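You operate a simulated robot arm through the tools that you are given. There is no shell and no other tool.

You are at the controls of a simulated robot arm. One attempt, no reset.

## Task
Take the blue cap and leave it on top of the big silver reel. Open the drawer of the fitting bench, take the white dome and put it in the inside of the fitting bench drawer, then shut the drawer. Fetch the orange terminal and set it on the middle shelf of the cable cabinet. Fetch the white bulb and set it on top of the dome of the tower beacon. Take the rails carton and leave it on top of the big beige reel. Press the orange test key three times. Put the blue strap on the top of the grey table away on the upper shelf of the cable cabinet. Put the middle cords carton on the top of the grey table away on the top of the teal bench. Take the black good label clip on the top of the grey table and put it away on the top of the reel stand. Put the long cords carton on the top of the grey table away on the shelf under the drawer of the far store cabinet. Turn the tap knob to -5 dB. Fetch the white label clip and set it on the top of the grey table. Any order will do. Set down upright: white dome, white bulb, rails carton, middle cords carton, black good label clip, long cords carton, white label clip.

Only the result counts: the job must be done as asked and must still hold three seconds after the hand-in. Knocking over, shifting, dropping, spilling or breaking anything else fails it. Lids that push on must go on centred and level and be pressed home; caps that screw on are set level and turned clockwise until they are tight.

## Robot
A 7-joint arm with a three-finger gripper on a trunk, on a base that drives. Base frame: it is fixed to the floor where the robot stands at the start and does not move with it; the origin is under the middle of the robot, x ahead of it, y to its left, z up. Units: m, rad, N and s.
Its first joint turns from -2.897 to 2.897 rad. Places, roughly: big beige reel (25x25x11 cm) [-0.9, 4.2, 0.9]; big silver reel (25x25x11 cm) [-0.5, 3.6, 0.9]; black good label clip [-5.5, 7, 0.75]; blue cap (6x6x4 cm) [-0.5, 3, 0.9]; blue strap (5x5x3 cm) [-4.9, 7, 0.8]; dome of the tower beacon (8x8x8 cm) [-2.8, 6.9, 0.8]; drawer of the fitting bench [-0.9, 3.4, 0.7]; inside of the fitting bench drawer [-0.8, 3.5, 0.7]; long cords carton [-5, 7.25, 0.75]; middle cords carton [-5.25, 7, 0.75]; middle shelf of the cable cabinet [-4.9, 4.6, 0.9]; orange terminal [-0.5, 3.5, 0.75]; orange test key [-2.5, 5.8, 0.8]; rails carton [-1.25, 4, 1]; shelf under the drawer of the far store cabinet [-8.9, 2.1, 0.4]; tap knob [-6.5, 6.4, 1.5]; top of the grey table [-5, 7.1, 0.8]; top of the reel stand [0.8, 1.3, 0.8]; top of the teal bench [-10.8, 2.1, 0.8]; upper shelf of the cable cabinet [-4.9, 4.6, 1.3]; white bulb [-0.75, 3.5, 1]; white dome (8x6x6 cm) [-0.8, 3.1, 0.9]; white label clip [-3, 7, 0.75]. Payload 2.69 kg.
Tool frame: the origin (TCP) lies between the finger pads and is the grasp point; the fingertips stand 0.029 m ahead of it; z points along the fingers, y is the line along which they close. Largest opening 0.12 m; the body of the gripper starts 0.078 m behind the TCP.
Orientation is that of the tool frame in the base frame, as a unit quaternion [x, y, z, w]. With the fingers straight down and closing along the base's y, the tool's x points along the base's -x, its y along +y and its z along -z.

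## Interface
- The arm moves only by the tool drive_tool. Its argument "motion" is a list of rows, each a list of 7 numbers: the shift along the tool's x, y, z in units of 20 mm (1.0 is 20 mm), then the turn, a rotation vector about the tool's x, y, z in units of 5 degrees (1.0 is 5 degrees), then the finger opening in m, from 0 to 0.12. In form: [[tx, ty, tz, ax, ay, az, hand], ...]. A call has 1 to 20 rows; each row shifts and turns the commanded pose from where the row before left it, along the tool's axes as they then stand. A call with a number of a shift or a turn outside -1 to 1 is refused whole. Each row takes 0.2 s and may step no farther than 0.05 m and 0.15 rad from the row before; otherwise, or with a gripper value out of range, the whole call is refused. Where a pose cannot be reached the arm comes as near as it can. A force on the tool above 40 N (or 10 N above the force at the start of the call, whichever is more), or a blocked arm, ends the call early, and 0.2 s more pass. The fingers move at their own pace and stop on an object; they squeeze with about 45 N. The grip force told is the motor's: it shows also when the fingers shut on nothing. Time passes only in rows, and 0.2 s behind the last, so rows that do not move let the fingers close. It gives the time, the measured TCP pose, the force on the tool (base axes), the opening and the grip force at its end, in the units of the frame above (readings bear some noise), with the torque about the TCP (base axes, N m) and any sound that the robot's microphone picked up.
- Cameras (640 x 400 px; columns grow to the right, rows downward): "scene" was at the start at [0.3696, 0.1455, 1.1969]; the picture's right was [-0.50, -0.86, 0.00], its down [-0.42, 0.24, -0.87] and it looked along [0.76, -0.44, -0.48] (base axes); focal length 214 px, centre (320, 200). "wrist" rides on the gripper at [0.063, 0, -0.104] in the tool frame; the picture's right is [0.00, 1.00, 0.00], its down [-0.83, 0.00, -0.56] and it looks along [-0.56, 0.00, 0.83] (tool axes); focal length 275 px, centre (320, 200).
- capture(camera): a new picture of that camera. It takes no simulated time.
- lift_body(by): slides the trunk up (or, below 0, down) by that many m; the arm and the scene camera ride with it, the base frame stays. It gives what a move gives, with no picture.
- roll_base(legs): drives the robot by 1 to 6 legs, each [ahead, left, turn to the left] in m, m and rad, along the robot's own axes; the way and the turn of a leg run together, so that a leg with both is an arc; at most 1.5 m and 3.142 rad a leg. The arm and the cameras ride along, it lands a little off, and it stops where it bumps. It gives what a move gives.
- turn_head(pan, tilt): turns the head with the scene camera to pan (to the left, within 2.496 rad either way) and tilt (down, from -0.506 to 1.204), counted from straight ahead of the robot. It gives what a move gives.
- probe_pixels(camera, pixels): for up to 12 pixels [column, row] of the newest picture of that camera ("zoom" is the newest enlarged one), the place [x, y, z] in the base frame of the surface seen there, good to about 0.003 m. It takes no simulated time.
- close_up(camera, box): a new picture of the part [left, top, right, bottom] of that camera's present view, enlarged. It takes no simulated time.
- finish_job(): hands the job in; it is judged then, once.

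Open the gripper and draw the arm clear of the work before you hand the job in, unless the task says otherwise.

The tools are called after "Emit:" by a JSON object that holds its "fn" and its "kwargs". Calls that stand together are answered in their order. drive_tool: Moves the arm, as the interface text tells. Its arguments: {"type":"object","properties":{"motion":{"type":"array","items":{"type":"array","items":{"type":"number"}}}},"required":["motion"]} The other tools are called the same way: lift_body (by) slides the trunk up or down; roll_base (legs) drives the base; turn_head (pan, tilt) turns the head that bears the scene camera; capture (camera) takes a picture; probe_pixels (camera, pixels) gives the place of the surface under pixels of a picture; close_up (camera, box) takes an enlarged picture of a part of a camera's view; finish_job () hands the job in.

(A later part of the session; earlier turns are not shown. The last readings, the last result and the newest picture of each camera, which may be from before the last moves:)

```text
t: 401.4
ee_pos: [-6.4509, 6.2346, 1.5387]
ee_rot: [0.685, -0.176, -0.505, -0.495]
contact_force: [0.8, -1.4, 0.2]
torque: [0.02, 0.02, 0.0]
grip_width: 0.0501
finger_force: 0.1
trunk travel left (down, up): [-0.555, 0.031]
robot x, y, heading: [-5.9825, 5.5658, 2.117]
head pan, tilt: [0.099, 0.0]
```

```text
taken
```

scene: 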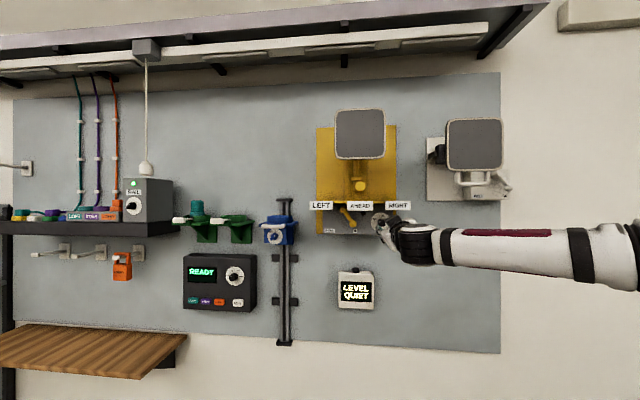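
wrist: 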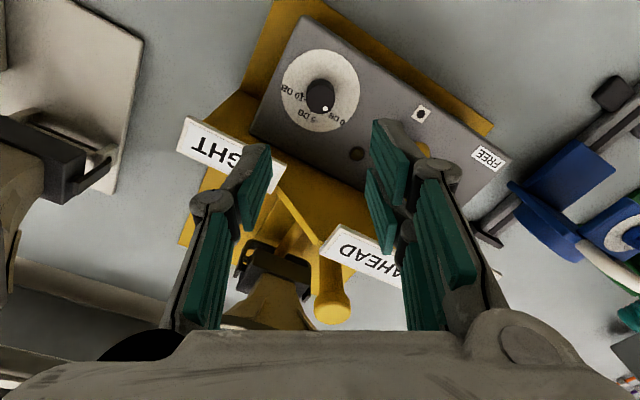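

Tool horizontal and on axis: the knob appears at (320,95), as expected. I'll advance 10 cm and check.

Emit:
{"fn": "drive_tool", "kwargs": {"motion": [[0, 0, 1, 0, 0, 0, 0.05], [0, 0, 1, 0, 0, 0, 0.05], [0, 0, 1, 0, 0, 0, 0.05], [0, 0, 1, 0, 0, 0, 0.05], [0, 0, 1, 0, 0, 0, 0.05]]}}

Emit:
{"fn": "capture", "kwargs": {"camera": "wrist"}}

Emit:
{"fn": "close_up", "kwargs": {"camera": "scene", "box": [310, 190, 450, 270]}}

```text
t: 402.6
ee_pos: [-6.5041, 6.3172, 1.5374]
ee_rot: [0.685, -0.176, -0.506, -0.494]
contact_force: [0.2, -0.6, -0.4]
torque: [-0.01, -0.04, -0.01]
grip_width: 0.05
finger_force: 0.1
trunk travel left (down, up): [-0.555, 0.031]
robot x, y, heading: [-5.986, 5.5612, 2.119]
head pan, tilt: [0.099, 0.0]
```

```text
taken
```

wrist: 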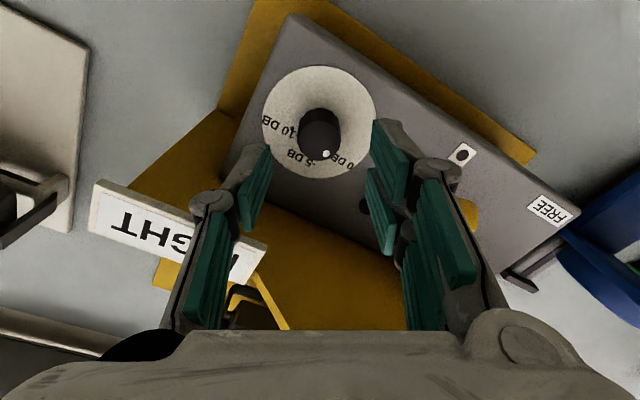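

```text
4.57 times, centred on (380, 230) of scene
```

zoom: 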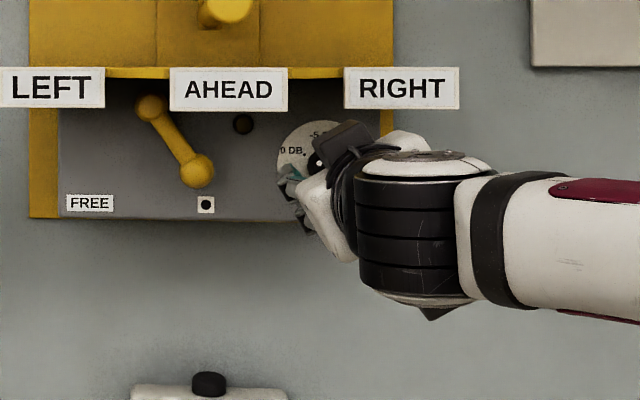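

The RIGHT plate is close to the upper finger, so I'll reduce the roll to 20°, and turn the knob in two small strokes. Rotate +10°, advance 3.9 cm, and close on the knob.

Emit:
{"fn": "drive_tool", "kwargs": {"motion": [[0, 0, 0, 0, 0, 1, 0.05], [0, 0, 0, 0, 0, 1, 0.05], [0, 0, 0.7, 0, 0, 0, 0.05], [0, 0, 0.7, 0, 0, 0, 0.05], [0, 0, 0.5, 0, 0, 0, 0.05]]}}

Emit:
{"fn": "capture", "kwargs": {"camera": "wrist"}}

```text
t: 403.8
ee_pos: [-6.5227, 6.353, 1.5392]
ee_rot: [0.667, -0.235, -0.547, -0.448]
contact_force: [-0.2, 0.8, 0.0]
torque: [-0.01, 0.02, 0.03]
grip_width: 0.0498
finger_force: 0.0
trunk travel left (down, up): [-0.555, 0.031]
robot x, y, heading: [-5.9823, 5.5646, 2.118]
head pan, tilt: [0.099, 0.0]
```

```text
taken
```

wrist: 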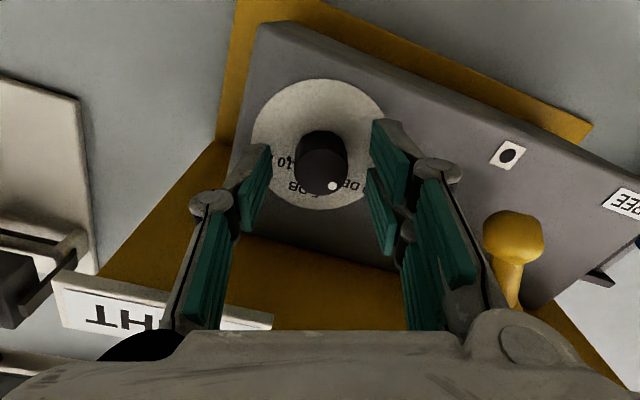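

The knob is between the fingers with no contact. Closing on it.

Emit:
{"fn": "drive_tool", "kwargs": {"motion": [[0, 0, 0, 0, 0, 0, 0.02], [0, 0, 0, 0, 0, 0, 0.0], [0, 0, 0, 0, 0, 0, 0.0]]}}

Emit:
{"fn": "capture", "kwargs": {"camera": "wrist"}}

```text
t: 404.6
ee_pos: [-6.5246, 6.3521, 1.5398]
ee_rot: [0.667, -0.236, -0.546, -0.449]
contact_force: [-1.2, 1.3, 0.0]
torque: [-0.1, -0.04, -0.05]
grip_width: 0.0266
finger_force: 44.6
trunk travel left (down, up): [-0.555, 0.031]
robot x, y, heading: [-5.9847, 5.562, 2.116]
head pan, tilt: [0.099, 0.0]
```

```text
taken
```

wrist: 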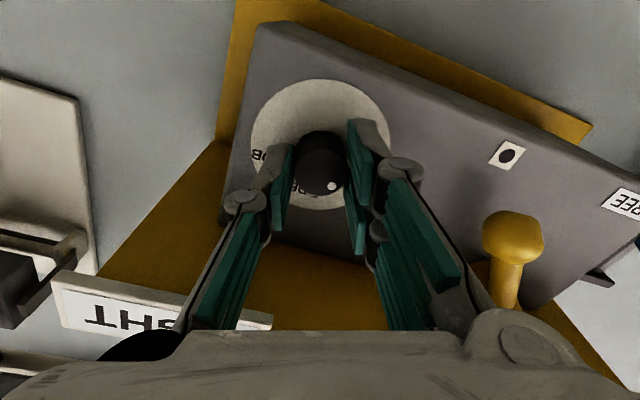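

Gripped at 27 mm. Turning +40° clockwise in 5° steps.

Emit:
{"fn": "drive_tool", "kwargs": {"motion": [[0, 0, 0, 0, 0, 1, 0.0], [0, 0, 0, 0, 0, 1, 0.0], [0, 0, 0, 0, 0, 1, 0.0], [0, 0, 0, 0, 0, 1, 0.0], [0, 0, 0, 0, 0, 1, 0.0], [0, 0, 0, 0, 0, 1, 0.0], [0, 0, 0, 0, 0, 1, 0.0], [0, 0, 0, 0, 0, 1, 0.0]]}}

Emit:
{"fn": "capture", "kwargs": {"camera": "wrist"}}

Emit:
{"fn": "close_up", "kwargs": {"camera": "scene", "box": [350, 195, 420, 245]}}

```text
t: 406.4
ee_pos: [-6.5239, 6.3526, 1.5384]
ee_rot: [-0.546, 0.45, 0.666, 0.234]
contact_force: [-5.9, 6.1, -8.4]
torque: [-0.54, -0.33, 0.6]
grip_width: 0.0263
finger_force: 45.1
trunk travel left (down, up): [-0.555, 0.031]
robot x, y, heading: [-5.9868, 5.5591, 2.119]
head pan, tilt: [0.099, 0.0]
```

```text
taken
```

wrist: 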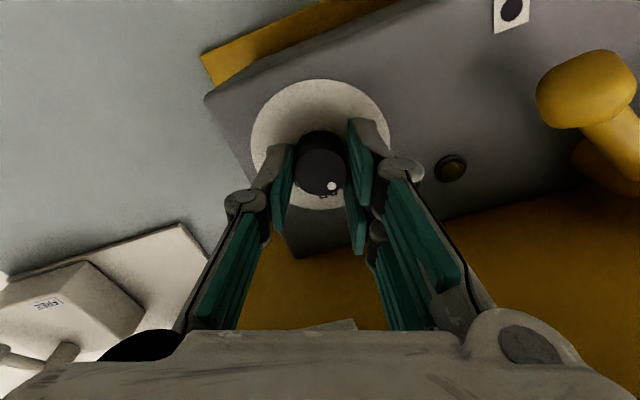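

```text
8.00 times, centred on (385, 220) of scene
```

zoom: 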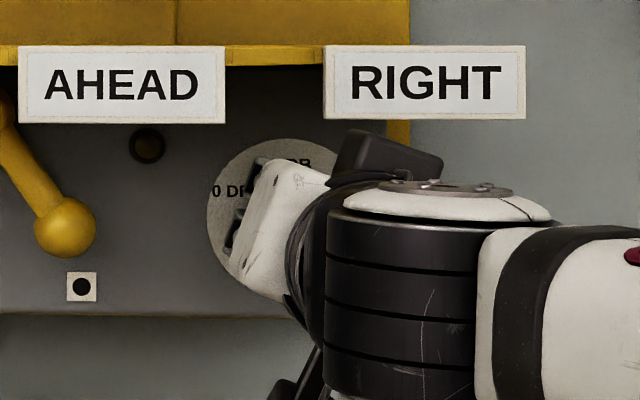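

The knob turns with the gripper. I'll turn a further 20°, checking force.

Emit:
{"fn": "drive_tool", "kwargs": {"motion": [[0, 0, 0, 0, 0, 1, 0.0], [0, 0, 0, 0, 0, 1, 0.0], [0, 0, 0, 0, 0, 1, 0.0], [0, 0, 0, 0, 0, 1, 0.0]]}}

Emit:
{"fn": "close_up", "kwargs": {"camera": "wrist", "box": [230, 60, 410, 230]}}

```text
t: 407.4
ee_pos: [-6.5237, 6.3521, 1.5382]
ee_rot: [-0.46, 0.539, 0.696, 0.116]
contact_force: [0.1, -4.1, -14.8]
torque: [-1.1, -0.67, 0.75]
grip_width: 0.0262
finger_force: 45.3
trunk travel left (down, up): [-0.555, 0.031]
robot x, y, heading: [-5.9849, 5.5642, 2.116]
head pan, tilt: [0.099, 0.0]
```

```text
2.35 times, centred on (320, 145) of wrist
```

zoom: 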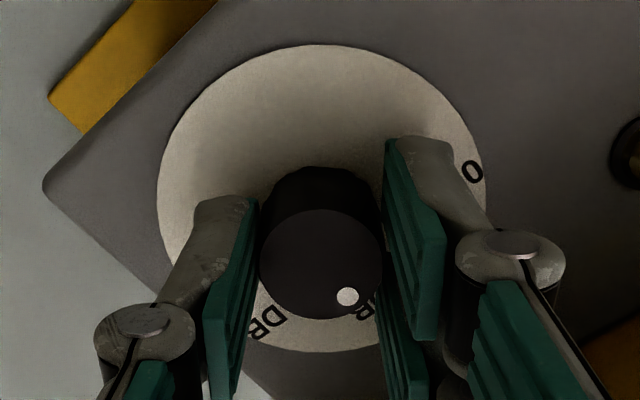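

By the dot's position relative to the tool (−x+38° at roll 40°) the pointer is at ≈88–90°, i.e. −5 dB. I'll open and withdraw straight back to check.

Emit:
{"fn": "drive_tool", "kwargs": {"motion": [[0, 0, 0, 0, 0, 0, 0.045], [0, 0, 0, 0, 0, 0, 0.045], [0, 0, -0.5, 0, 0, 0, 0.045], [0, 0, -1, 0, 0, 0, 0.045], [0, 0, -1, 0, 0, 0, 0.045], [0, 0, -1, 0, 0, 0, 0.045], [0, 0, -1, 0, 0, -1, 0.045], [0, 0, -1, 0, 0, -1, 0.045], [0, 0, -1, 0, 0, -1, 0.045], [0, 0, -1, 0, 0, -1, 0.045]]}}

Emit:
{"fn": "close_up", "kwargs": {"camera": "scene", "box": [345, 200, 415, 245]}}

Emit:
{"fn": "capture", "kwargs": {"camera": "wrist"}}

```text
t: 409.6
ee_pos: [-6.445, 6.2228, 1.5385]
ee_rot: [-0.547, 0.449, 0.666, 0.236]
contact_force: [-0.3, 0.5, 1.4]
torque: [-0.05, 0.04, -0.02]
grip_width: 0.0448
finger_force: 0.0
trunk travel left (down, up): [-0.555, 0.031]
robot x, y, heading: [-5.9829, 5.564, 2.119]
head pan, tilt: [0.099, 0.0]
```

```text
8.89 times, centred on (380, 222) of scene
```

zoom: 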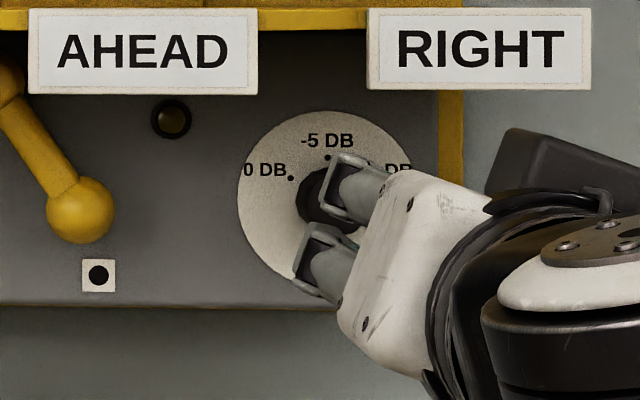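

```text
taken
```

wrist: 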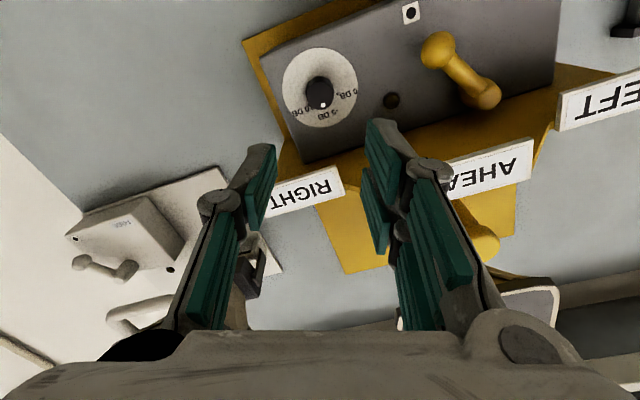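

Withdrawn 16 cm; the gripper still hides the knob in the scene view, so I'll zoom on it in the wrist view.

Emit:
{"fn": "close_up", "kwargs": {"camera": "wrist", "box": [275, 40, 365, 135]}}

Emit:
{"fn": "drive_tool", "kwargs": {"motion": [[0, -1, -1, 0, 0, 0, 0.045], [0, -1, -1, 0, 0, 0, 0.045], [0, -1, -1, 0, 0, 0, 0.045], [0, -1, 0, 0, 0, 0, 0.045], [0, -1, 0, 0, 0, 0, 0.045], [0, -1, 0, 0, 0, 0, 0.045]]}}

Emit:
{"fn": "close_up", "kwargs": {"camera": "scene", "box": [345, 200, 415, 245]}}

```text
4.21 times, centred on (320, 88) of wrist
```

zoom: 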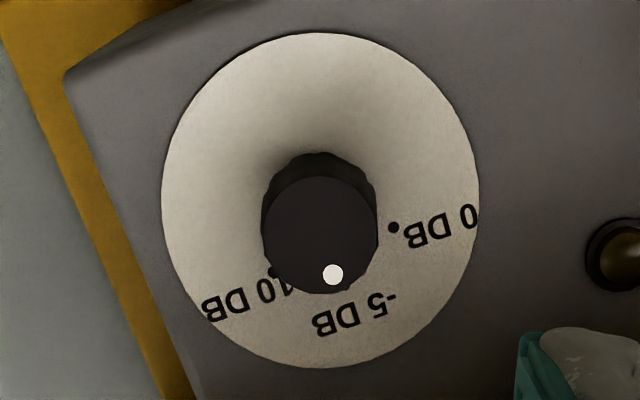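

```text
t: 411.0
ee_pos: [-6.3165, 6.2295, 1.499]
ee_rot: [-0.547, 0.449, 0.666, 0.235]
contact_force: [0.0, -0.2, -0.7]
torque: [0.01, 0.02, -0.02]
grip_width: 0.0452
finger_force: 0.0
trunk travel left (down, up): [-0.555, 0.031]
robot x, y, heading: [-5.9855, 5.5639, 2.121]
head pan, tilt: [0.099, 0.0]
```

```text
8.89 times, centred on (380, 222) of scene
```

zoom: 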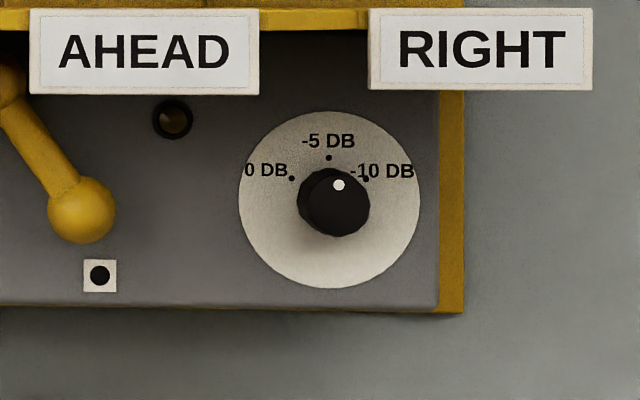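

The pointer now stands at ≈−5 dB (dot straight up, within a few degrees). Next, I'll back away from the wall and look toward the far cabinet and teal bench to plan the carton trips.

Emit:
{"fn": "roll_base", "kwargs": {"legs": [[-0.4, 0, 0]]}}

Emit:
{"fn": "turn_head", "kwargs": {"pan": 1.8, "tilt": 0.2}}

Emit:
{"fn": "capture", "kwargs": {"camera": "scene"}}

```text
t: 413.5
ee_pos: [-6.1099, 5.8883, 1.4998]
ee_rot: [-0.547, 0.449, 0.666, 0.234]
contact_force: [-0.4, -0.3, -1.2]
torque: [-0.03, 0.06, 0.04]
grip_width: 0.0451
finger_force: 0.2
trunk travel left (down, up): [-0.555, 0.031]
robot x, y, heading: [-5.7751, 5.223, 2.125]
head pan, tilt: [0.099, 0.0]
```

```text
t: 415.2
ee_pos: [-6.1083, 5.8877, 1.4997]
ee_rot: [-0.547, 0.448, 0.667, 0.234]
contact_force: [0.6, 0.1, -0.3]
torque: [0.01, -0.02, 0.01]
grip_width: 0.0449
finger_force: 0.1
trunk travel left (down, up): [-0.555, 0.031]
robot x, y, heading: [-5.7729, 5.224, 2.126]
head pan, tilt: [1.799, 0.201]
```

```text
taken
```

scene: 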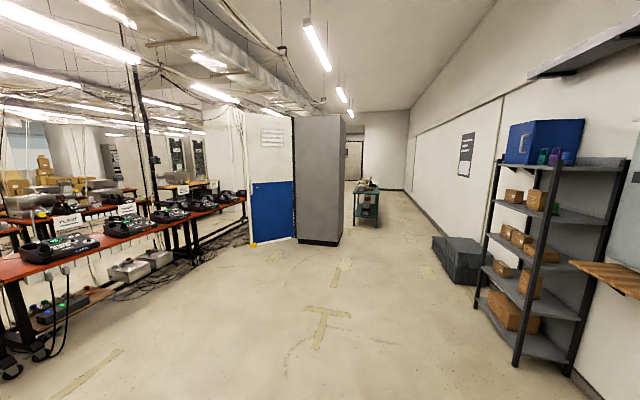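

The far store cabinet (318,180) and teal bench (367,200) are visible beyond. First I'll bring the tool back to pointing straight down.

Emit:
{"fn": "drive_tool", "kwargs": {"motion": [[0, 0, 0, 0, 0, -1, 0.08], [0, 0, 0, 0, 0, -1, 0.08], [0, 0, 0, 0, 0, -1, 0.08], [0, 0, 0, 0, 0, -1, 0.08]]}}

Emit:
{"fn": "drive_tool", "kwargs": {"motion": [[0, 0, 0, 0, 1, 0, 0.08], [0, 0, 0, 0, 1, 0, 0.08], [0, 0, 0, 0, 1, 0, 0.08], [0, 0, 0, 0, 1, 0, 0.08], [0, 0, 0, 0, 1, 0, 0.08], [0, 0, 0, 0, 1, 0, 0.08], [0, 0, 0, 0, 1, 0, 0.08], [0, 0, 0, 0, 1, 0, 0.08], [0, 0, 0, 0, 1, 0, 0.08], [0, 0, 0, 0, 1, 0, 0.08], [0, 0, 0, 0, 1, 0, 0.08], [0, 0, 0, 0, 1, 0, 0.08], [0, 0, 0, 0, 1, 0, 0.08], [0, 0, 0, 0, 1, 0, 0.08], [0, 0, 0, 0, 1, 0, 0.08], [0, 0, 0, 0, 1, 0, 0.08], [0, 0, 0, 0, 1, 0, 0.08], [0, 0, 0, 0, 1, 0, 0.08]]}}

Emit:
{"fn": "lift_body", "kwargs": {"by": -0.2}}

```text
t: 416.2
ee_pos: [-6.1079, 5.8868, 1.4987]
ee_rot: [0.617, -0.347, -0.616, -0.347]
contact_force: [0.1, 0.2, 0.2]
torque: [0.0, 0.0, -0.01]
grip_width: 0.0802
finger_force: 0.0
trunk travel left (down, up): [-0.555, 0.031]
robot x, y, heading: [-5.7755, 5.2213, 2.122]
head pan, tilt: [1.799, 0.201]
```

```text
t: 420.0
ee_pos: [-6.1103, 5.888, 1.5005]
ee_rot: [0.868, -0.489, -0.075, -0.043]
contact_force: [0.0, 0.4, -0.2]
torque: [0.0, 0.03, 0.03]
grip_width: 0.08
finger_force: 0.0
out of reach, approached as far as the arm can: row 17, 18
trunk travel left (down, up): [-0.555, 0.031]
robot x, y, heading: [-5.7759, 5.2204, 2.121]
head pan, tilt: [1.799, 0.201]
```

```text
t: 422.2
ee_pos: [-6.1092, 5.8889, 1.2987]
ee_rot: [0.868, -0.488, -0.076, -0.042]
contact_force: [0.6, 0.4, -0.2]
torque: [-0.01, 0.0, -0.03]
grip_width: 0.08
finger_force: 0.1
trunk travel left (down, up): [-0.355, 0.231]
robot x, y, heading: [-5.7712, 5.2259, 2.123]
head pan, tilt: [1.799, 0.201]
```

Ten degrees short of vertical (reach limit up high). I'll lower the tool, finish the rotation, and then drive to the grey table.

Emit:
{"fn": "drive_tool", "kwargs": {"motion": [[0.3, 0, 1, 0, 0, 0, 0.08], [0.3, 0, 1, 0, 0, 0, 0.08], [0.3, 0, 1, 0, 0, 0, 0.08], [0.3, 0, 1, 0, 0, 0, 0.08], [0.3, 0, 1, 0, 0, 0, 0.08], [0.3, 0, 1, 0, 0, 0, 0.08], [0, 0, 0.5, 0, 1, 0, 0.08], [0, 0, 0.5, 0, 1, 0, 0.08]]}}

Emit:
{"fn": "roll_base", "kwargs": {"legs": [[0, -1.4, 0], [0, -0.25, 0], [0.27, 0, 0]]}}

Emit:
{"fn": "turn_head", "kwargs": {"pan": 0.1, "tilt": 0.65}}

Emit:
{"fn": "capture", "kwargs": {"camera": "scene"}}

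```text
t: 424.0
ee_pos: [-6.1026, 5.877, 1.1545]
ee_rot: [0.872, -0.49, 0.001, -0.001]
contact_force: [-0.1, -0.5, -0.3]
torque: [0.08, 0.0, -0.01]
grip_width: 0.08
finger_force: 0.0
trunk travel left (down, up): [-0.355, 0.231]
robot x, y, heading: [-5.7721, 5.2222, 2.119]
head pan, tilt: [1.799, 0.201]
```

```text
t: 433.8
ee_pos: [-4.8655, 6.9559, 1.155]
ee_rot: [0.872, -0.489, 0.001, 0.001]
contact_force: [-0.4, 0.1, -0.1]
torque: [0.01, -0.03, 0.0]
grip_width: 0.08
finger_force: 0.0
trunk travel left (down, up): [-0.355, 0.231]
robot x, y, heading: [-4.5372, 6.2986, 2.127]
head pan, tilt: [1.799, 0.201]
```

```text
t: 435.5
ee_pos: [-4.8672, 6.9547, 1.155]
ee_rot: [0.872, -0.489, 0.0, 0.0]
contact_force: [-0.1, 0.3, 0.3]
torque: [0.02, -0.03, -0.02]
grip_width: 0.0799
finger_force: 0.1
trunk travel left (down, up): [-0.355, 0.231]
robot x, y, heading: [-4.537, 6.3011, 2.125]
head pan, tilt: [0.099, 0.649]
```

```text
taken
```

scene: 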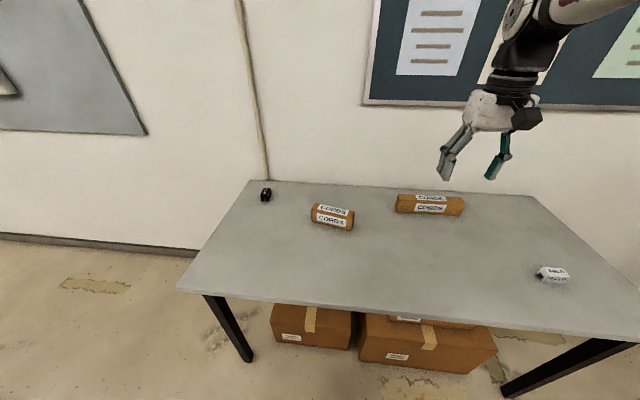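

At the table again. I'll zoom on the cartons and black clip, and probe their corners.

Emit:
{"fn": "close_up", "kwargs": {"camera": "scene", "box": [370, 170, 490, 240]}}

Emit:
{"fn": "probe_pixels", "kwargs": {"camera": "zoom", "pixels": [[145, 130], [150, 165], [500, 145], [495, 170], [330, 160], [150, 225], [480, 240], [330, 200]]}}

Emit:
{"fn": "close_up", "kwargs": {"camera": "scene", "box": [250, 170, 370, 240]}}

```text
5.33 times, centred on (430, 205) of scene
```

zoom: 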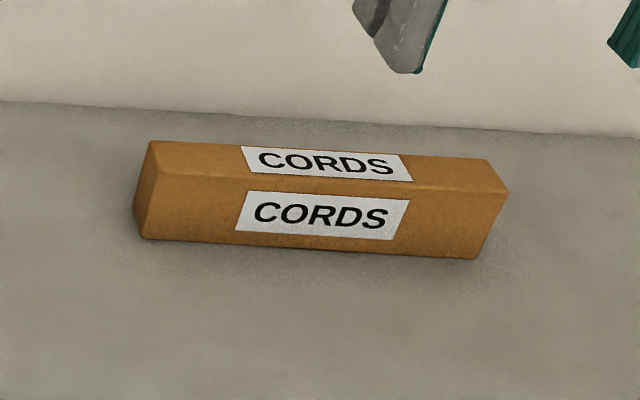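

```text
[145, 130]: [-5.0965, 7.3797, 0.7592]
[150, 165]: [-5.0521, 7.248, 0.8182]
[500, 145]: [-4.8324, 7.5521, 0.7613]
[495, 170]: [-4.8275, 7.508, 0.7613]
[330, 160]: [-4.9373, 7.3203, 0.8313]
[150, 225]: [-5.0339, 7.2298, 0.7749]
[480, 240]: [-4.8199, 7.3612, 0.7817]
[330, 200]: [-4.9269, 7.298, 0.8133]
```

```text
5.33 times, centred on (310, 205) of scene
```

zoom: 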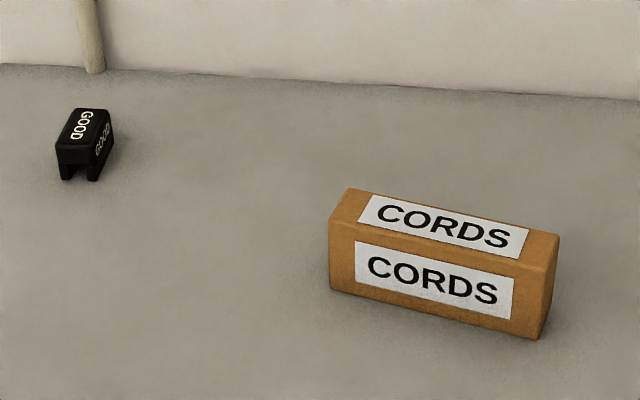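

Emit:
{"fn": "probe_pixels", "kwargs": {"camera": "zoom", "pixels": [[350, 195], [552, 238], [335, 228], [540, 272], [440, 230], [335, 285], [535, 330], [84, 122], [60, 150], [100, 155], [108, 118], [80, 112]]}}

```text
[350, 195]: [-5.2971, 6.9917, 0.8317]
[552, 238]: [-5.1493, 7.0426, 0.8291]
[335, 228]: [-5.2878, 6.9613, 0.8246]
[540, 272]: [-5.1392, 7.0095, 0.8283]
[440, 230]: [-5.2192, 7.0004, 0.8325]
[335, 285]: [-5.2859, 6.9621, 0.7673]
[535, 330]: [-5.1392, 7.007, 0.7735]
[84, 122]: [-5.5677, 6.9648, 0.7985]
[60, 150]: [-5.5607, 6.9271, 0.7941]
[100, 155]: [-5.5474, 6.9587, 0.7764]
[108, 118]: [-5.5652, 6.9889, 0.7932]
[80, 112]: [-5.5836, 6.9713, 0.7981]
```

Long carton ≈26×5×7 cm, centre ≈(-4.94,7.317), long axis along the table; middle carton ≈16×4.5×7 cm at (-5.218,7.001). I'll move closer and turn the tool 90° to take the long carton across its width.

Emit:
{"fn": "roll_base", "kwargs": {"legs": [[0.12, -0.1, -0.01]]}}

Emit:
{"fn": "drive_tool", "kwargs": {"motion": [[0, 0, 0, 0, 0, -0.9, 0.1], [0, 0, 0, 0, 0, -0.9, 0.1], [0, 0, 0, 0, 0, -0.9, 0.1], [0, 0, 0, 0, 0, -0.9, 0.1], [0, 0, 0, 0, 0, -0.9, 0.1], [0, 0, 0, 0, 0, -0.9, 0.1], [0, 0, 0, 0, 0, -0.9, 0.1], [0, 0, 0, 0, 0, -0.9, 0.1], [0, 0, 0, 0, 0, -0.9, 0.1], [0, 0, 0, 0, 0, -0.9, 0.1], [0, 0, 0, 0, 0, -0.9, 0.1], [0, 0, 0, 0, 0, -0.9, 0.1], [0, 0, 0, 0, 0, -0.9, 0.1], [0, 0, 0, 0, 0, -0.9, 0.1], [0, 0, 0, 0, 0, -0.9, 0.1], [0, 0, 0, 0, 0, -0.9, 0.1], [0, 0, 0, 0, 0, -0.9, 0.1], [0, 0, 0, 0, 0, -0.9, 0.1], [0, 0, 0, 0, 0, -0.9, 0.1], [0, 0, 0, 0, 0, -0.9, 0.1]]}}

```text
t: 436.9
ee_pos: [-4.8339, 7.1115, 1.1559]
ee_rot: [0.869, -0.494, 0.001, 0.0]
contact_force: [-0.7, 0.1, 0.7]
torque: [0.0, -0.04, 0.0]
grip_width: 0.0801
finger_force: 0.2
trunk travel left (down, up): [-0.355, 0.231]
robot x, y, heading: [-4.5122, 6.4515, 2.111]
head pan, tilt: [0.099, 0.649]
```

```text
t: 441.1
ee_pos: [-4.8349, 7.1133, 1.1543]
ee_rot: [0.964, 0.267, 0.001, 0.001]
contact_force: [-0.4, 0.5, 0.2]
torque: [-0.05, 0.0, 0.0]
grip_width: 0.1001
finger_force: 0.1
trunk travel left (down, up): [-0.355, 0.231]
robot x, y, heading: [-4.5107, 6.4557, 2.11]
head pan, tilt: [0.099, 0.649]
```

Now over the long carton, lowering to z≈1.0, to check from the wrist camera.

Emit:
{"fn": "drive_tool", "kwargs": {"motion": [[0.06, -0.954, 0.64, 0, 0, 0, 0.1], [0.06, -0.954, 0.64, 0, 0, 0, 0.1], [0.06, -0.954, 0.64, 0, 0, 0, 0.1], [0.06, -0.954, 0.64, 0, 0, 0, 0.1], [0.06, -0.954, 0.64, 0, 0, 0, 0.1], [0.06, -0.954, 0.64, 0, 0, 0, 0.1], [0.06, -0.954, 0.64, 0, 0, 0, 0.1], [0.06, -0.954, 0.64, 0, 0, 0, 0.1], [0.06, -0.954, 0.64, 0, 0, 0, 0.1], [0.06, -0.954, 0.64, 0, 0, 0, 0.1], [0.06, -0.954, 0.64, 0, 0, 0, 0.1], [0.06, -0.954, 0.64, 0, 0, 0, 0.1]]}}

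Emit:
{"fn": "capture", "kwargs": {"camera": "wrist"}}

```text
t: 443.7
ee_pos: [-4.9385, 7.3161, 1.0009]
ee_rot: [0.964, 0.265, 0.0, 0.001]
contact_force: [-0.1, -0.5, 0.5]
torque: [-0.02, 0.06, -0.01]
grip_width: 0.0999
finger_force: 0.0
trunk travel left (down, up): [-0.355, 0.231]
robot x, y, heading: [-4.5124, 6.4536, 2.115]
head pan, tilt: [0.099, 0.649]
```

```text
taken
```

wrist: 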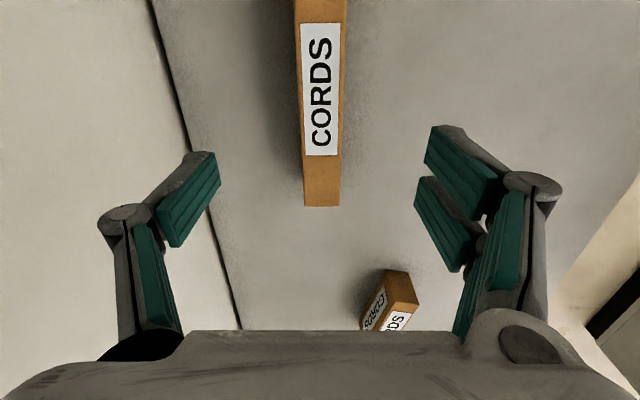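

The carton is centred under the tool. Descending to z≈0.80 and closing.

Emit:
{"fn": "drive_tool", "kwargs": {"motion": [[0, 0, 1, 0, 0, 0, 0.09], [0, 0, 1, 0, 0, 0, 0.09], [0, 0, 1, 0, 0, 0, 0.09], [0, 0, 1, 0, 0, 0, 0.09], [0, 0, 1, 0, 0, 0, 0.09], [0, 0, 1, 0, 0, 0, 0.09], [0, 0, 1, 0, 0, 0, 0.09], [0, 0, 1, 0, 0, 0, 0.09], [0, 0, 1, 0, 0, 0, 0.09], [0, 0, 1, 0, 0, 0, 0.09], [0, 0, 0, 0, 0, 0, 0.0], [0, 0, 0, 0, 0, 0, 0.0], [0, 0, 0, 0, 0, 0, 0.0]]}}

Emit:
{"fn": "capture", "kwargs": {"camera": "wrist"}}

```text
t: 446.5
ee_pos: [-4.9381, 7.3141, 0.8038]
ee_rot: [0.964, 0.266, 0.0, 0.001]
contact_force: [0.1, 0.3, 3.0]
torque: [-0.05, -0.17, 0.26]
grip_width: 0.0436
finger_force: 45.2
trunk travel left (down, up): [-0.355, 0.231]
robot x, y, heading: [-4.5115, 6.4565, 2.11]
head pan, tilt: [0.099, 0.649]
```

```text
taken
```

wrist: 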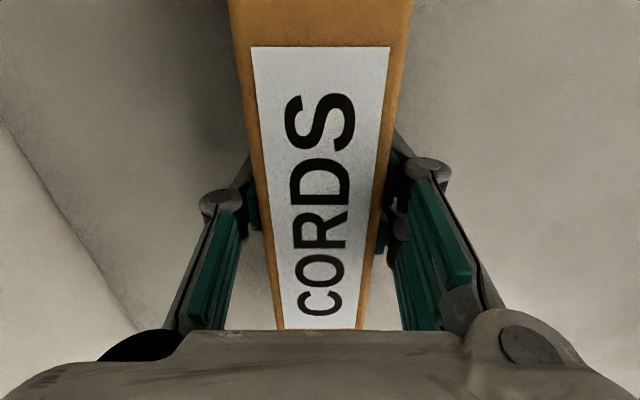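

Long carton gripped (43.6 mm). I'll lift it, draw it to the middle of the table, and turn it 90° so its length points ahead.

Emit:
{"fn": "drive_tool", "kwargs": {"motion": [[0, 0, -0.5, 0, 0, 0, 0.0], [0, 0, -1, 0, 0, 0, 0.0], [0, 0, -1, 0, 0, 0, 0.0], [0, 0, -1, 0, 0, 0, 0.0], [0, 0, -1, 0, 0, 0, 0.0], [0, 0, -1, 0, 0, 0, 0.0], [0, 0, -1, 0, 0, 0, 0.0], [0, 0, -1, 0, 0, 0, 0.0], [0.18, 0.98, 0, 0, 0, 0, 0.0], [0.18, 0.98, 0, 0, 0, 0, 0.0], [0.18, 0.98, 0, 0, 0, 0, 0.0], [0.18, 0.98, 0, 0, 0, 0, 0.0], [0.18, 0.98, 0, 0, 0, 0, 0.0], [0.18, 0.98, 0, 0, 0, 0, 0.0], [0.18, 0.98, 0, 0, 0, 0, 0.0], [0.18, 0.98, 0, 0, 0, 0, 0.0], [0.18, 0.98, 0, 0, 0, 0, 0.0], [0.18, 0.98, 0, 0, 0, 0, 0.0], [0.18, 0.98, 0, 0, 0, 0, 0.0], [0.18, 0.98, 0, 0, 0, 0, 0.0]]}}

Emit:
{"fn": "drive_tool", "kwargs": {"motion": [[0, 0, 0, 0, 0, -0.9, 0.0], [0, 0, 0, 0, 0, -0.9, 0.0], [0, 0, 0, 0, 0, -0.9, 0.0], [0, 0, 0, 0, 0, -0.9, 0.0], [0, 0, 0, 0, 0, -0.9, 0.0], [0, 0, 0, 0, 0, -0.9, 0.0], [0, 0, 0, 0, 0, -0.9, 0.0], [0, 0, 0, 0, 0, -0.9, 0.0], [0, 0, 0, 0, 0, -0.9, 0.0], [0, 0, 0, 0, 0, -0.9, 0.0], [0, 0, 0, 0, 0, -0.9, 0.0], [0, 0, 0, 0, 0, -0.9, 0.0], [0, 0, 0, 0, 0, -0.9, 0.0], [0, 0, 0, 0, 0, -0.9, 0.0], [0, 0, 0, 0, 0, -0.9, 0.0], [0, 0, 0, 0, 0, -0.9, 0.0], [0, 0, 0, 0, 0, -0.9, 0.0], [0, 0, 0, 0, 0, -0.9, 0.0], [0, 0, 0, 0, 0, -0.9, 0.0], [0, 0, 0, 0, 0, -0.9, 0.0]]}}

Emit:
{"fn": "capture", "kwargs": {"camera": "scene"}}

```text
t: 450.7
ee_pos: [-4.784, 7.1325, 0.9522]
ee_rot: [0.964, 0.265, 0.0, 0.001]
contact_force: [-0.2, -0.3, -3.6]
torque: [-0.02, -0.03, 0.01]
grip_width: 0.0434
finger_force: 45.2
trunk travel left (down, up): [-0.355, 0.231]
robot x, y, heading: [-4.5141, 6.4496, 2.112]
head pan, tilt: [0.099, 0.649]
```

```text
t: 454.9
ee_pos: [-4.781, 7.1362, 0.9513]
ee_rot: [0.493, 0.87, 0.0, 0.0]
contact_force: [-1.7, -0.1, -3.4]
torque: [0.02, -0.04, 0.01]
grip_width: 0.0433
finger_force: 44.6
trunk travel left (down, up): [-0.355, 0.231]
robot x, y, heading: [-4.5119, 6.4528, 2.11]
head pan, tilt: [0.099, 0.649]
```

```text
taken
```

scene: 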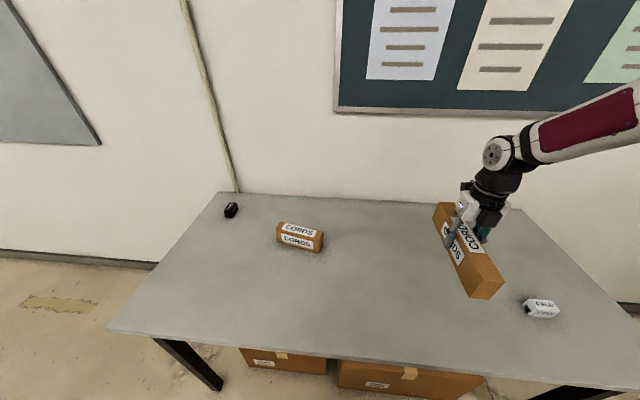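

The carton now points ahead. I'll set it down here (contact expected at TCP ≈0.804).

Emit:
{"fn": "drive_tool", "kwargs": {"motion": [[0, 0, 1, 0, 0, 0, 0.0], [0, 0, 1, 0, 0, 0, 0.0], [0, 0, 1, 0, 0, 0, 0.0], [0, 0, 1, 0, 0, 0, 0.0], [0, 0, 1, 0, 0, 0, 0.0], [0, 0, 1, 0, 0, 0, 0.0], [0, 0, 1, 0, 0, 0, 0.0], [0, 0, 0.15, 0, 0, 0, 0.0], [0, 0, 0.1, 0, 0, 0, 0.0], [0, 0, 0.1, 0, 0, 0, 0.0]]}}

```text
t: 457.1
ee_pos: [-4.7814, 7.135, 0.8033]
ee_rot: [0.495, 0.869, -0.001, 0.001]
contact_force: [0.3, -0.7, -3.2]
torque: [0.0, -0.04, 0.0]
grip_width: 0.0434
finger_force: 45.6
trunk travel left (down, up): [-0.355, 0.231]
robot x, y, heading: [-4.5123, 6.4489, 2.11]
head pan, tilt: [0.099, 0.649]
```

Emit:
{"fn": "drive_tool", "kwargs": {"motion": [[0, 0, 0.1, 0, 0, 0, 0.0], [0, 0, 0.1, 0, 0, 0, 0.0]]}}

```text
t: 457.7
ee_pos: [-4.7806, 7.1362, 0.8035]
ee_rot: [0.496, 0.868, 0.002, -0.001]
contact_force: [2.9, -1.1, 31.8]
torque: [-0.76, -0.49, 0.07]
grip_width: 0.0434
finger_force: 45.6
trunk travel left (down, up): [-0.355, 0.231]
robot x, y, heading: [-4.5113, 6.4544, 2.115]
head pan, tilt: [0.099, 0.649]
```

Seated (32 N). I'll release, rise 14 cm, and tilt the tool 55° forward for a slanted re-grip.

Emit:
{"fn": "drive_tool", "kwargs": {"motion": [[0, 0, -0.1, 0, 0, 0, 0.0], [0, 0, 0, 0, 0, 0, 0.09], [0, 0, 0, 0, 0, 0, 0.09], [0, 0, -1, 0, 0, 0, 0.09], [0, 0, -1, 0, 0, 0, 0.09], [0, 0, -1, 0, 0, 0, 0.09], [0, 0, -1, 0, 0, 0, 0.09], [0, 0, -1, 0, 0, 0, 0.09], [0, 0, -1, 0, 0, 0, 0.09], [0, 0, -1, 0, 0, 0, 0.09], [0, 0, -1, 0, 0, 0, 0.09], [0, 0, -1, 0, 0, 0, 0.09]]}}

Emit:
{"fn": "drive_tool", "kwargs": {"motion": [[-0.5, 0, 0, 0, 1, 0, 0.09], [-0.5, 0, 0, 0, 1, 0, 0.09], [0, 0, 0, 0, 1, 0, 0.09], [0, 0, 0, 0, 1, 0, 0.09], [0, 0, 0, 0, 1, 0, 0.09], [0, 0, 0, 0, 1, 0, 0.09], [0, 0, 0, 0, 1, 0, 0.09], [0, 0, 0, 0, 1, 0, 0.09], [0, 0, 0, 0, 1, 0, 0.09], [0, 0, 0, 0, 1, 0, 0.09], [0, 0, 0, 0, 1, 0, 0.09]]}}

Emit:
{"fn": "capture", "kwargs": {"camera": "wrist"}}

Emit:
{"fn": "capture", "kwargs": {"camera": "scene"}}

```text
t: 460.3
ee_pos: [-4.7807, 7.1358, 0.9824]
ee_rot: [0.494, 0.869, 0.0, 0.0]
contact_force: [-0.5, 0.0, -0.2]
torque: [-0.01, -0.01, 0.0]
grip_width: 0.09
finger_force: 0.2
trunk travel left (down, up): [-0.355, 0.231]
robot x, y, heading: [-4.5109, 6.4525, 2.109]
head pan, tilt: [0.099, 0.649]
```

```text
t: 462.7
ee_pos: [-4.7719, 7.1569, 0.9921]
ee_rot: [0.439, 0.771, 0.228, -0.4]
contact_force: [0.4, 0.4, 0.2]
torque: [0.01, 0.03, 0.03]
grip_width: 0.09
finger_force: 0.0
out of reach, approached as far as the arm can: row 9, 10, 11
trunk travel left (down, up): [-0.355, 0.231]
robot x, y, heading: [-4.5112, 6.4535, 2.112]
head pan, tilt: [0.099, 0.649]
```

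```text
taken
```

wrist: 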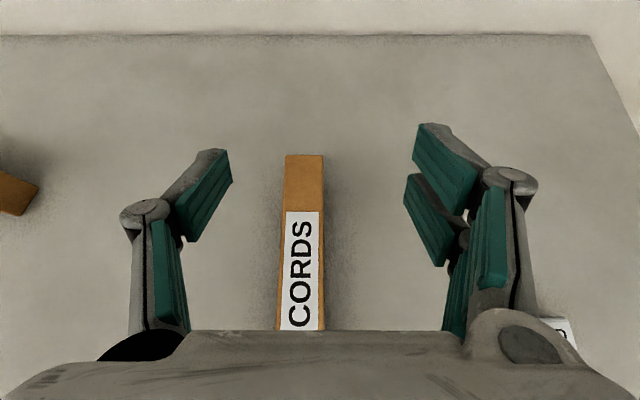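

```text
taken
```

scene: 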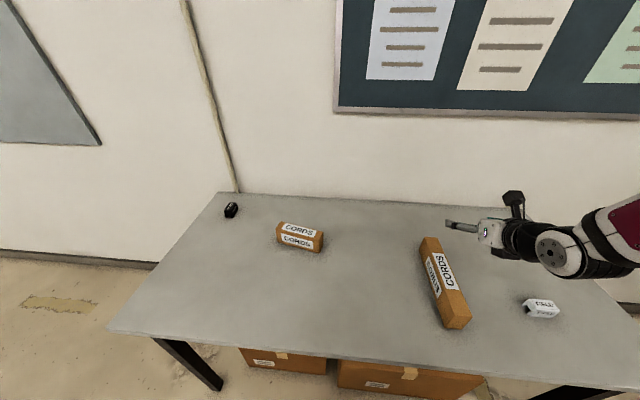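

Tilt is 55°, but near the wrist limit. I'll raise the arm, lower the trunk by the same amount, and back the base a little so the arm can work more stretched.

Emit:
{"fn": "drive_tool", "kwargs": {"motion": [[0.817, 0, -0.574, 0, 0, 0, 0.09], [0.817, 0, -0.574, 0, 0, 0, 0.09], [0.817, 0, -0.574, 0, 0, 0, 0.09], [0.817, 0, -0.574, 0, 0, 0, 0.09], [0.817, 0, -0.574, 0, 0, 0, 0.09], [0.817, 0, -0.574, 0, 0, 0, 0.09], [0.817, 0, -0.574, 0, 0, 0, 0.09], [0.817, 0, -0.574, 0, 0, 0, 0.09], [0.817, 0, -0.574, 0, 0, 0, 0.09], [0.817, 0, -0.574, 0, 0, 0, 0.09]]}}

Emit:
{"fn": "lift_body", "kwargs": {"by": -0.2}}

Emit:
{"fn": "roll_base", "kwargs": {"legs": [[-0.12, 0, 0]]}}

Emit:
{"fn": "capture", "kwargs": {"camera": "wrist"}}

```text
t: 464.9
ee_pos: [-4.7706, 7.1553, 1.1927]
ee_rot: [0.439, 0.771, 0.228, -0.401]
contact_force: [-0.5, 0.3, 1.0]
torque: [-0.01, 0.0, 0.03]
grip_width: 0.0899
finger_force: 0.0
trunk travel left (down, up): [-0.355, 0.231]
robot x, y, heading: [-4.5169, 6.4512, 2.111]
head pan, tilt: [0.099, 0.649]
```

```text
t: 467.1
ee_pos: [-4.7718, 7.1563, 0.9924]
ee_rot: [0.44, 0.771, 0.229, -0.4]
contact_force: [-0.2, 0.0, 0.6]
torque: [-0.03, -0.01, 0.01]
grip_width: 0.09
finger_force: 0.0
trunk travel left (down, up): [-0.155, 0.431]
robot x, y, heading: [-4.5121, 6.4546, 2.112]
head pan, tilt: [0.099, 0.649]
```

```text
t: 468.3
ee_pos: [-4.7093, 7.0514, 0.9919]
ee_rot: [0.439, 0.771, 0.228, -0.401]
contact_force: [0.6, -0.7, -0.3]
torque: [-0.01, 0.0, 0.0]
grip_width: 0.09
finger_force: 0.0
trunk travel left (down, up): [-0.155, 0.431]
robot x, y, heading: [-4.4475, 6.3504, 2.108]
head pan, tilt: [0.099, 0.649]
```

```text
taken
```

wrist: 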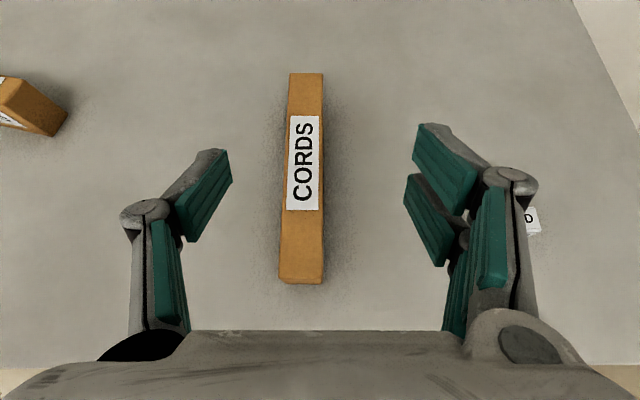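

The whole carton is visible now. I'll probe its ends and centre.

Emit:
{"fn": "probe_pixels", "kwargs": {"camera": "wrist", "pixels": [[306, 78], [303, 162], [301, 272], [292, 120], [320, 120], [284, 270], [320, 270]]}}

```text
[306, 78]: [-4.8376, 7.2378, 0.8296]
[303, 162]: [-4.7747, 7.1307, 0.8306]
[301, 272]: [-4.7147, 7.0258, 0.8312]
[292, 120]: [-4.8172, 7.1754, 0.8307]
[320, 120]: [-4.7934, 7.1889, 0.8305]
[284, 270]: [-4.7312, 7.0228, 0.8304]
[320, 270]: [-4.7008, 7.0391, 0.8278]
```

Carton centre ≈(-4.775,7.131). I'll go down to the slanted grip pose ~3 cm behind its centre.

Emit:
{"fn": "drive_tool", "kwargs": {"motion": [[-0.592, -0.09, 0.913, 0, 0, 0, 0.09], [-0.592, -0.09, 0.913, 0, 0, 0, 0.09], [-0.592, -0.09, 0.913, 0, 0, 0, 0.09], [-0.592, -0.09, 0.913, 0, 0, 0, 0.09], [-0.592, -0.09, 0.913, 0, 0, 0, 0.09], [-0.592, -0.09, 0.913, 0, 0, 0, 0.09], [-0.592, -0.09, 0.913, 0, 0, 0, 0.09], [-0.592, -0.09, 0.913, 0, 0, 0, 0.09]]}}

Emit:
{"fn": "capture", "kwargs": {"camera": "wrist"}}

Emit:
{"fn": "capture", "kwargs": {"camera": "scene"}}

```text
t: 470.1
ee_pos: [-4.7568, 7.1016, 0.8314]
ee_rot: [0.439, 0.771, 0.228, -0.401]
contact_force: [0.5, -0.7, 0.1]
torque: [0.01, 0.01, 0.03]
grip_width: 0.0898
finger_force: 0.0
trunk travel left (down, up): [-0.155, 0.431]
robot x, y, heading: [-4.4542, 6.3492, 2.113]
head pan, tilt: [0.099, 0.649]
```

```text
taken
```

wrist: 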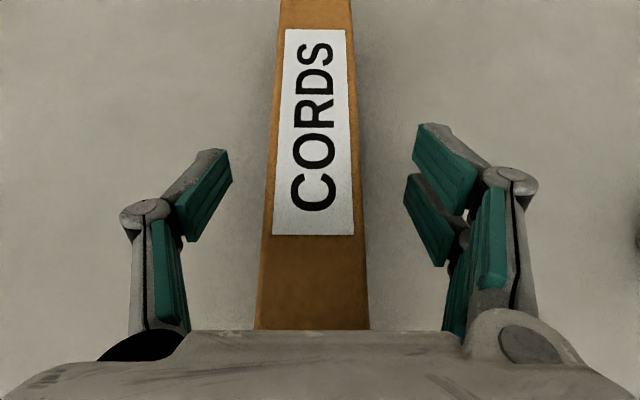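

```text
taken
```

scene: 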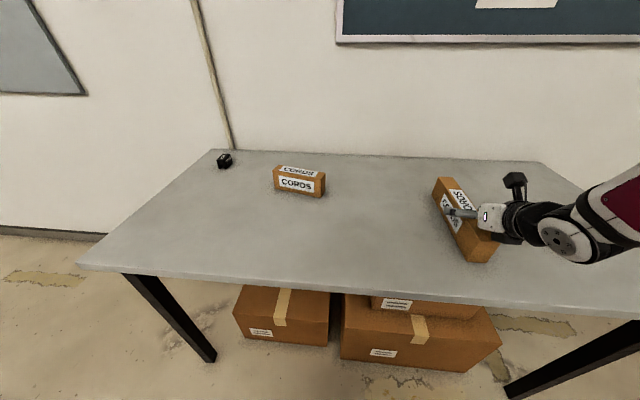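

Well placed. The last 2 cm down, then close and lift a little.

Emit:
{"fn": "drive_tool", "kwargs": {"motion": [[-0.37, 0, 0.41, 0, 0, 0, 0.09], [-0.36, 0, 0.41, 0, 0, 0, 0.09], [0, 0, 0, 0, 0, 0, 0.0], [0, 0, 0, 0, 0, 0, 0.0], [0, 0, 0, 0, 0, 0, 0.0]]}}

Emit:
{"fn": "drive_tool", "kwargs": {"motion": [[0.41, 0, -0.29, 0, 0, 0, 0.0], [0.41, 0, -0.29, 0, 0, 0, 0.0], [0.817, 0, -0.574, 0, 0, 0, 0.0], [0.817, 0, -0.574, 0, 0, 0, 0.0], [0.817, 0, -0.574, 0, 0, 0, 0.0], [0.817, 0, -0.574, 0, 0, 0, 0.0]]}}

Emit:
{"fn": "capture", "kwargs": {"camera": "scene"}}

Emit:
{"fn": "capture", "kwargs": {"camera": "wrist"}}

```text
t: 471.3
ee_pos: [-4.7601, 7.1066, 0.8111]
ee_rot: [0.438, 0.771, 0.228, -0.402]
contact_force: [-3.4, -0.4, 6.4]
torque: [0.51, 0.55, 0.14]
grip_width: 0.0435
finger_force: 44.9
trunk travel left (down, up): [-0.155, 0.431]
robot x, y, heading: [-4.4504, 6.3513, 2.114]
head pan, tilt: [0.099, 0.649]
```

```text
t: 472.7
ee_pos: [-4.759, 7.1046, 0.9101]
ee_rot: [0.438, 0.772, 0.228, -0.401]
contact_force: [-0.7, 0.4, -2.5]
torque: [-0.09, -0.07, 0.05]
grip_width: 0.0434
finger_force: 45.2
trunk travel left (down, up): [-0.155, 0.431]
robot x, y, heading: [-4.4489, 6.3474, 2.114]
head pan, tilt: [0.099, 0.649]
```

```text
taken
```

scene: 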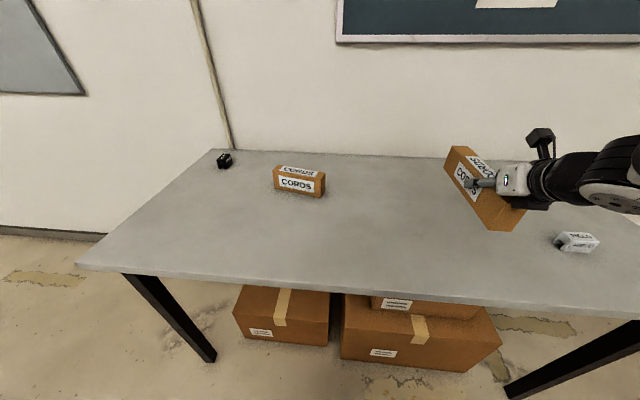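

```text
taken
```

wrist: 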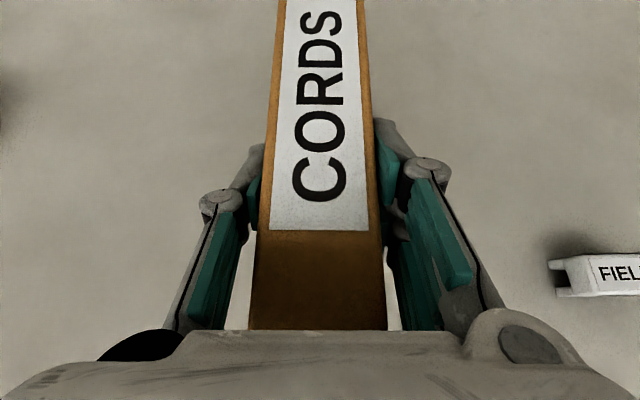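

The carton is held level. I'll raise it for travel, then look again toward the far cabinet and probe it for route planning.

Emit:
{"fn": "drive_tool", "kwargs": {"motion": [[0.4, 0, -0.9, 0, 0, 0, 0.0], [0.4, 0, -0.9, 0, 0, 0, 0.0], [0.4, 0, -0.9, 0, 0, 0, 0.0], [0.4, 0, -0.9, 0, 0, 0, 0.0], [0.4, 0, -0.9, 0, 0, 0, 0.0], [0.4, 0, -0.9, 0, 0, 0, 0.0], [0.4, 0, -0.9, 0, 0, 0, 0.0], [0.4, 0, -0.9, 0, 0, 0, 0.0]]}}

Emit:
{"fn": "roll_base", "kwargs": {"legs": [[-0.35, 0, 0]]}}

Emit:
{"fn": "turn_head", "kwargs": {"pan": 1.75, "tilt": 0.15}}

Emit:
{"fn": "capture", "kwargs": {"camera": "scene"}}

```text
t: 474.5
ee_pos: [-4.7157, 7.0343, 1.0437]
ee_rot: [0.438, 0.771, 0.227, -0.401]
contact_force: [-0.1, 0.4, -3.5]
torque: [-0.12, -0.06, 0.01]
grip_width: 0.0436
finger_force: 44.9
trunk travel left (down, up): [-0.155, 0.431]
robot x, y, heading: [-4.4497, 6.3495, 2.108]
head pan, tilt: [0.099, 0.649]
```

```text
t: 476.8
ee_pos: [-4.5277, 6.7307, 1.0428]
ee_rot: [0.441, 0.77, 0.229, -0.4]
contact_force: [0.1, 0.7, -3.0]
torque: [-0.08, -0.06, 0.01]
grip_width: 0.0437
finger_force: 44.8
trunk travel left (down, up): [-0.155, 0.431]
robot x, y, heading: [-4.2661, 6.0442, 2.1]
head pan, tilt: [0.099, 0.649]
```

```text
t: 478.5
ee_pos: [-4.5273, 6.7304, 1.0433]
ee_rot: [0.441, 0.77, 0.229, -0.4]
contact_force: [0.1, 0.0, -3.8]
torque: [-0.11, -0.08, 0.01]
grip_width: 0.0434
finger_force: 45.4
trunk travel left (down, up): [-0.155, 0.431]
robot x, y, heading: [-4.2649, 6.0423, 2.104]
head pan, tilt: [1.751, 0.15]
```

```text
taken
```

scene: 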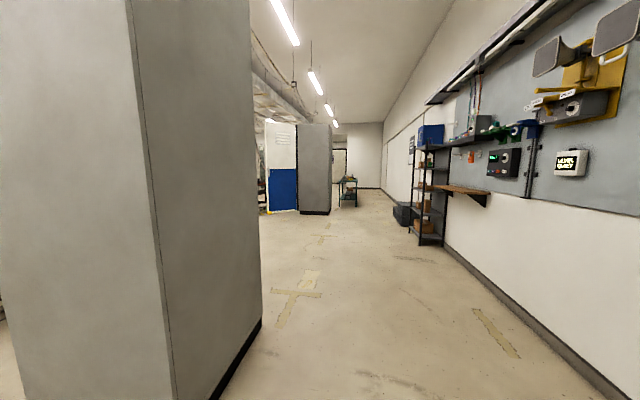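

Emit:
{"fn": "probe_pixels", "kwargs": {"camera": "scene", "pixels": [[326, 212], [302, 212], [283, 208], [268, 212], [265, 180], [345, 182], [356, 195], [341, 206], [426, 240], [405, 222], [440, 190]]}}

Emit:
{"fn": "close_up", "kwargs": {"camera": "scene", "box": [250, 110, 380, 230]}}

```text
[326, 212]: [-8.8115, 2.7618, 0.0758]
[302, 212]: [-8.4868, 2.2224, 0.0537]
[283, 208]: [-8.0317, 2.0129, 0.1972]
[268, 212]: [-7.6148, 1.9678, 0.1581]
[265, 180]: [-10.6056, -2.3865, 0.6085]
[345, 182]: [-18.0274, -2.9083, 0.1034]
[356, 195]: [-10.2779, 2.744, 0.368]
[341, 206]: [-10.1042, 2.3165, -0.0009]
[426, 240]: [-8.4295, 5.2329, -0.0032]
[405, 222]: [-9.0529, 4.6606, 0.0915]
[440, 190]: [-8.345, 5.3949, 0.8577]
```

```text
3.33 times, centred on (315, 170) of scene
```

zoom: 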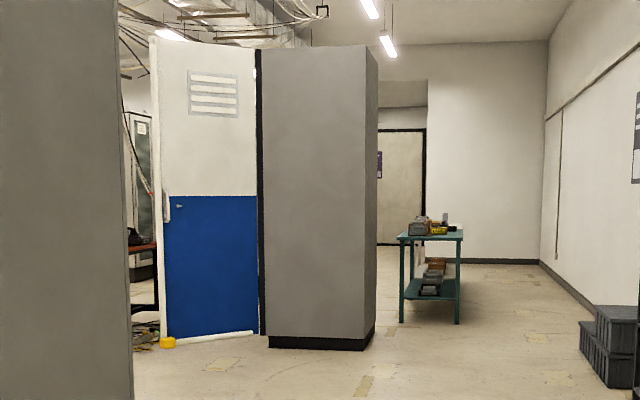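

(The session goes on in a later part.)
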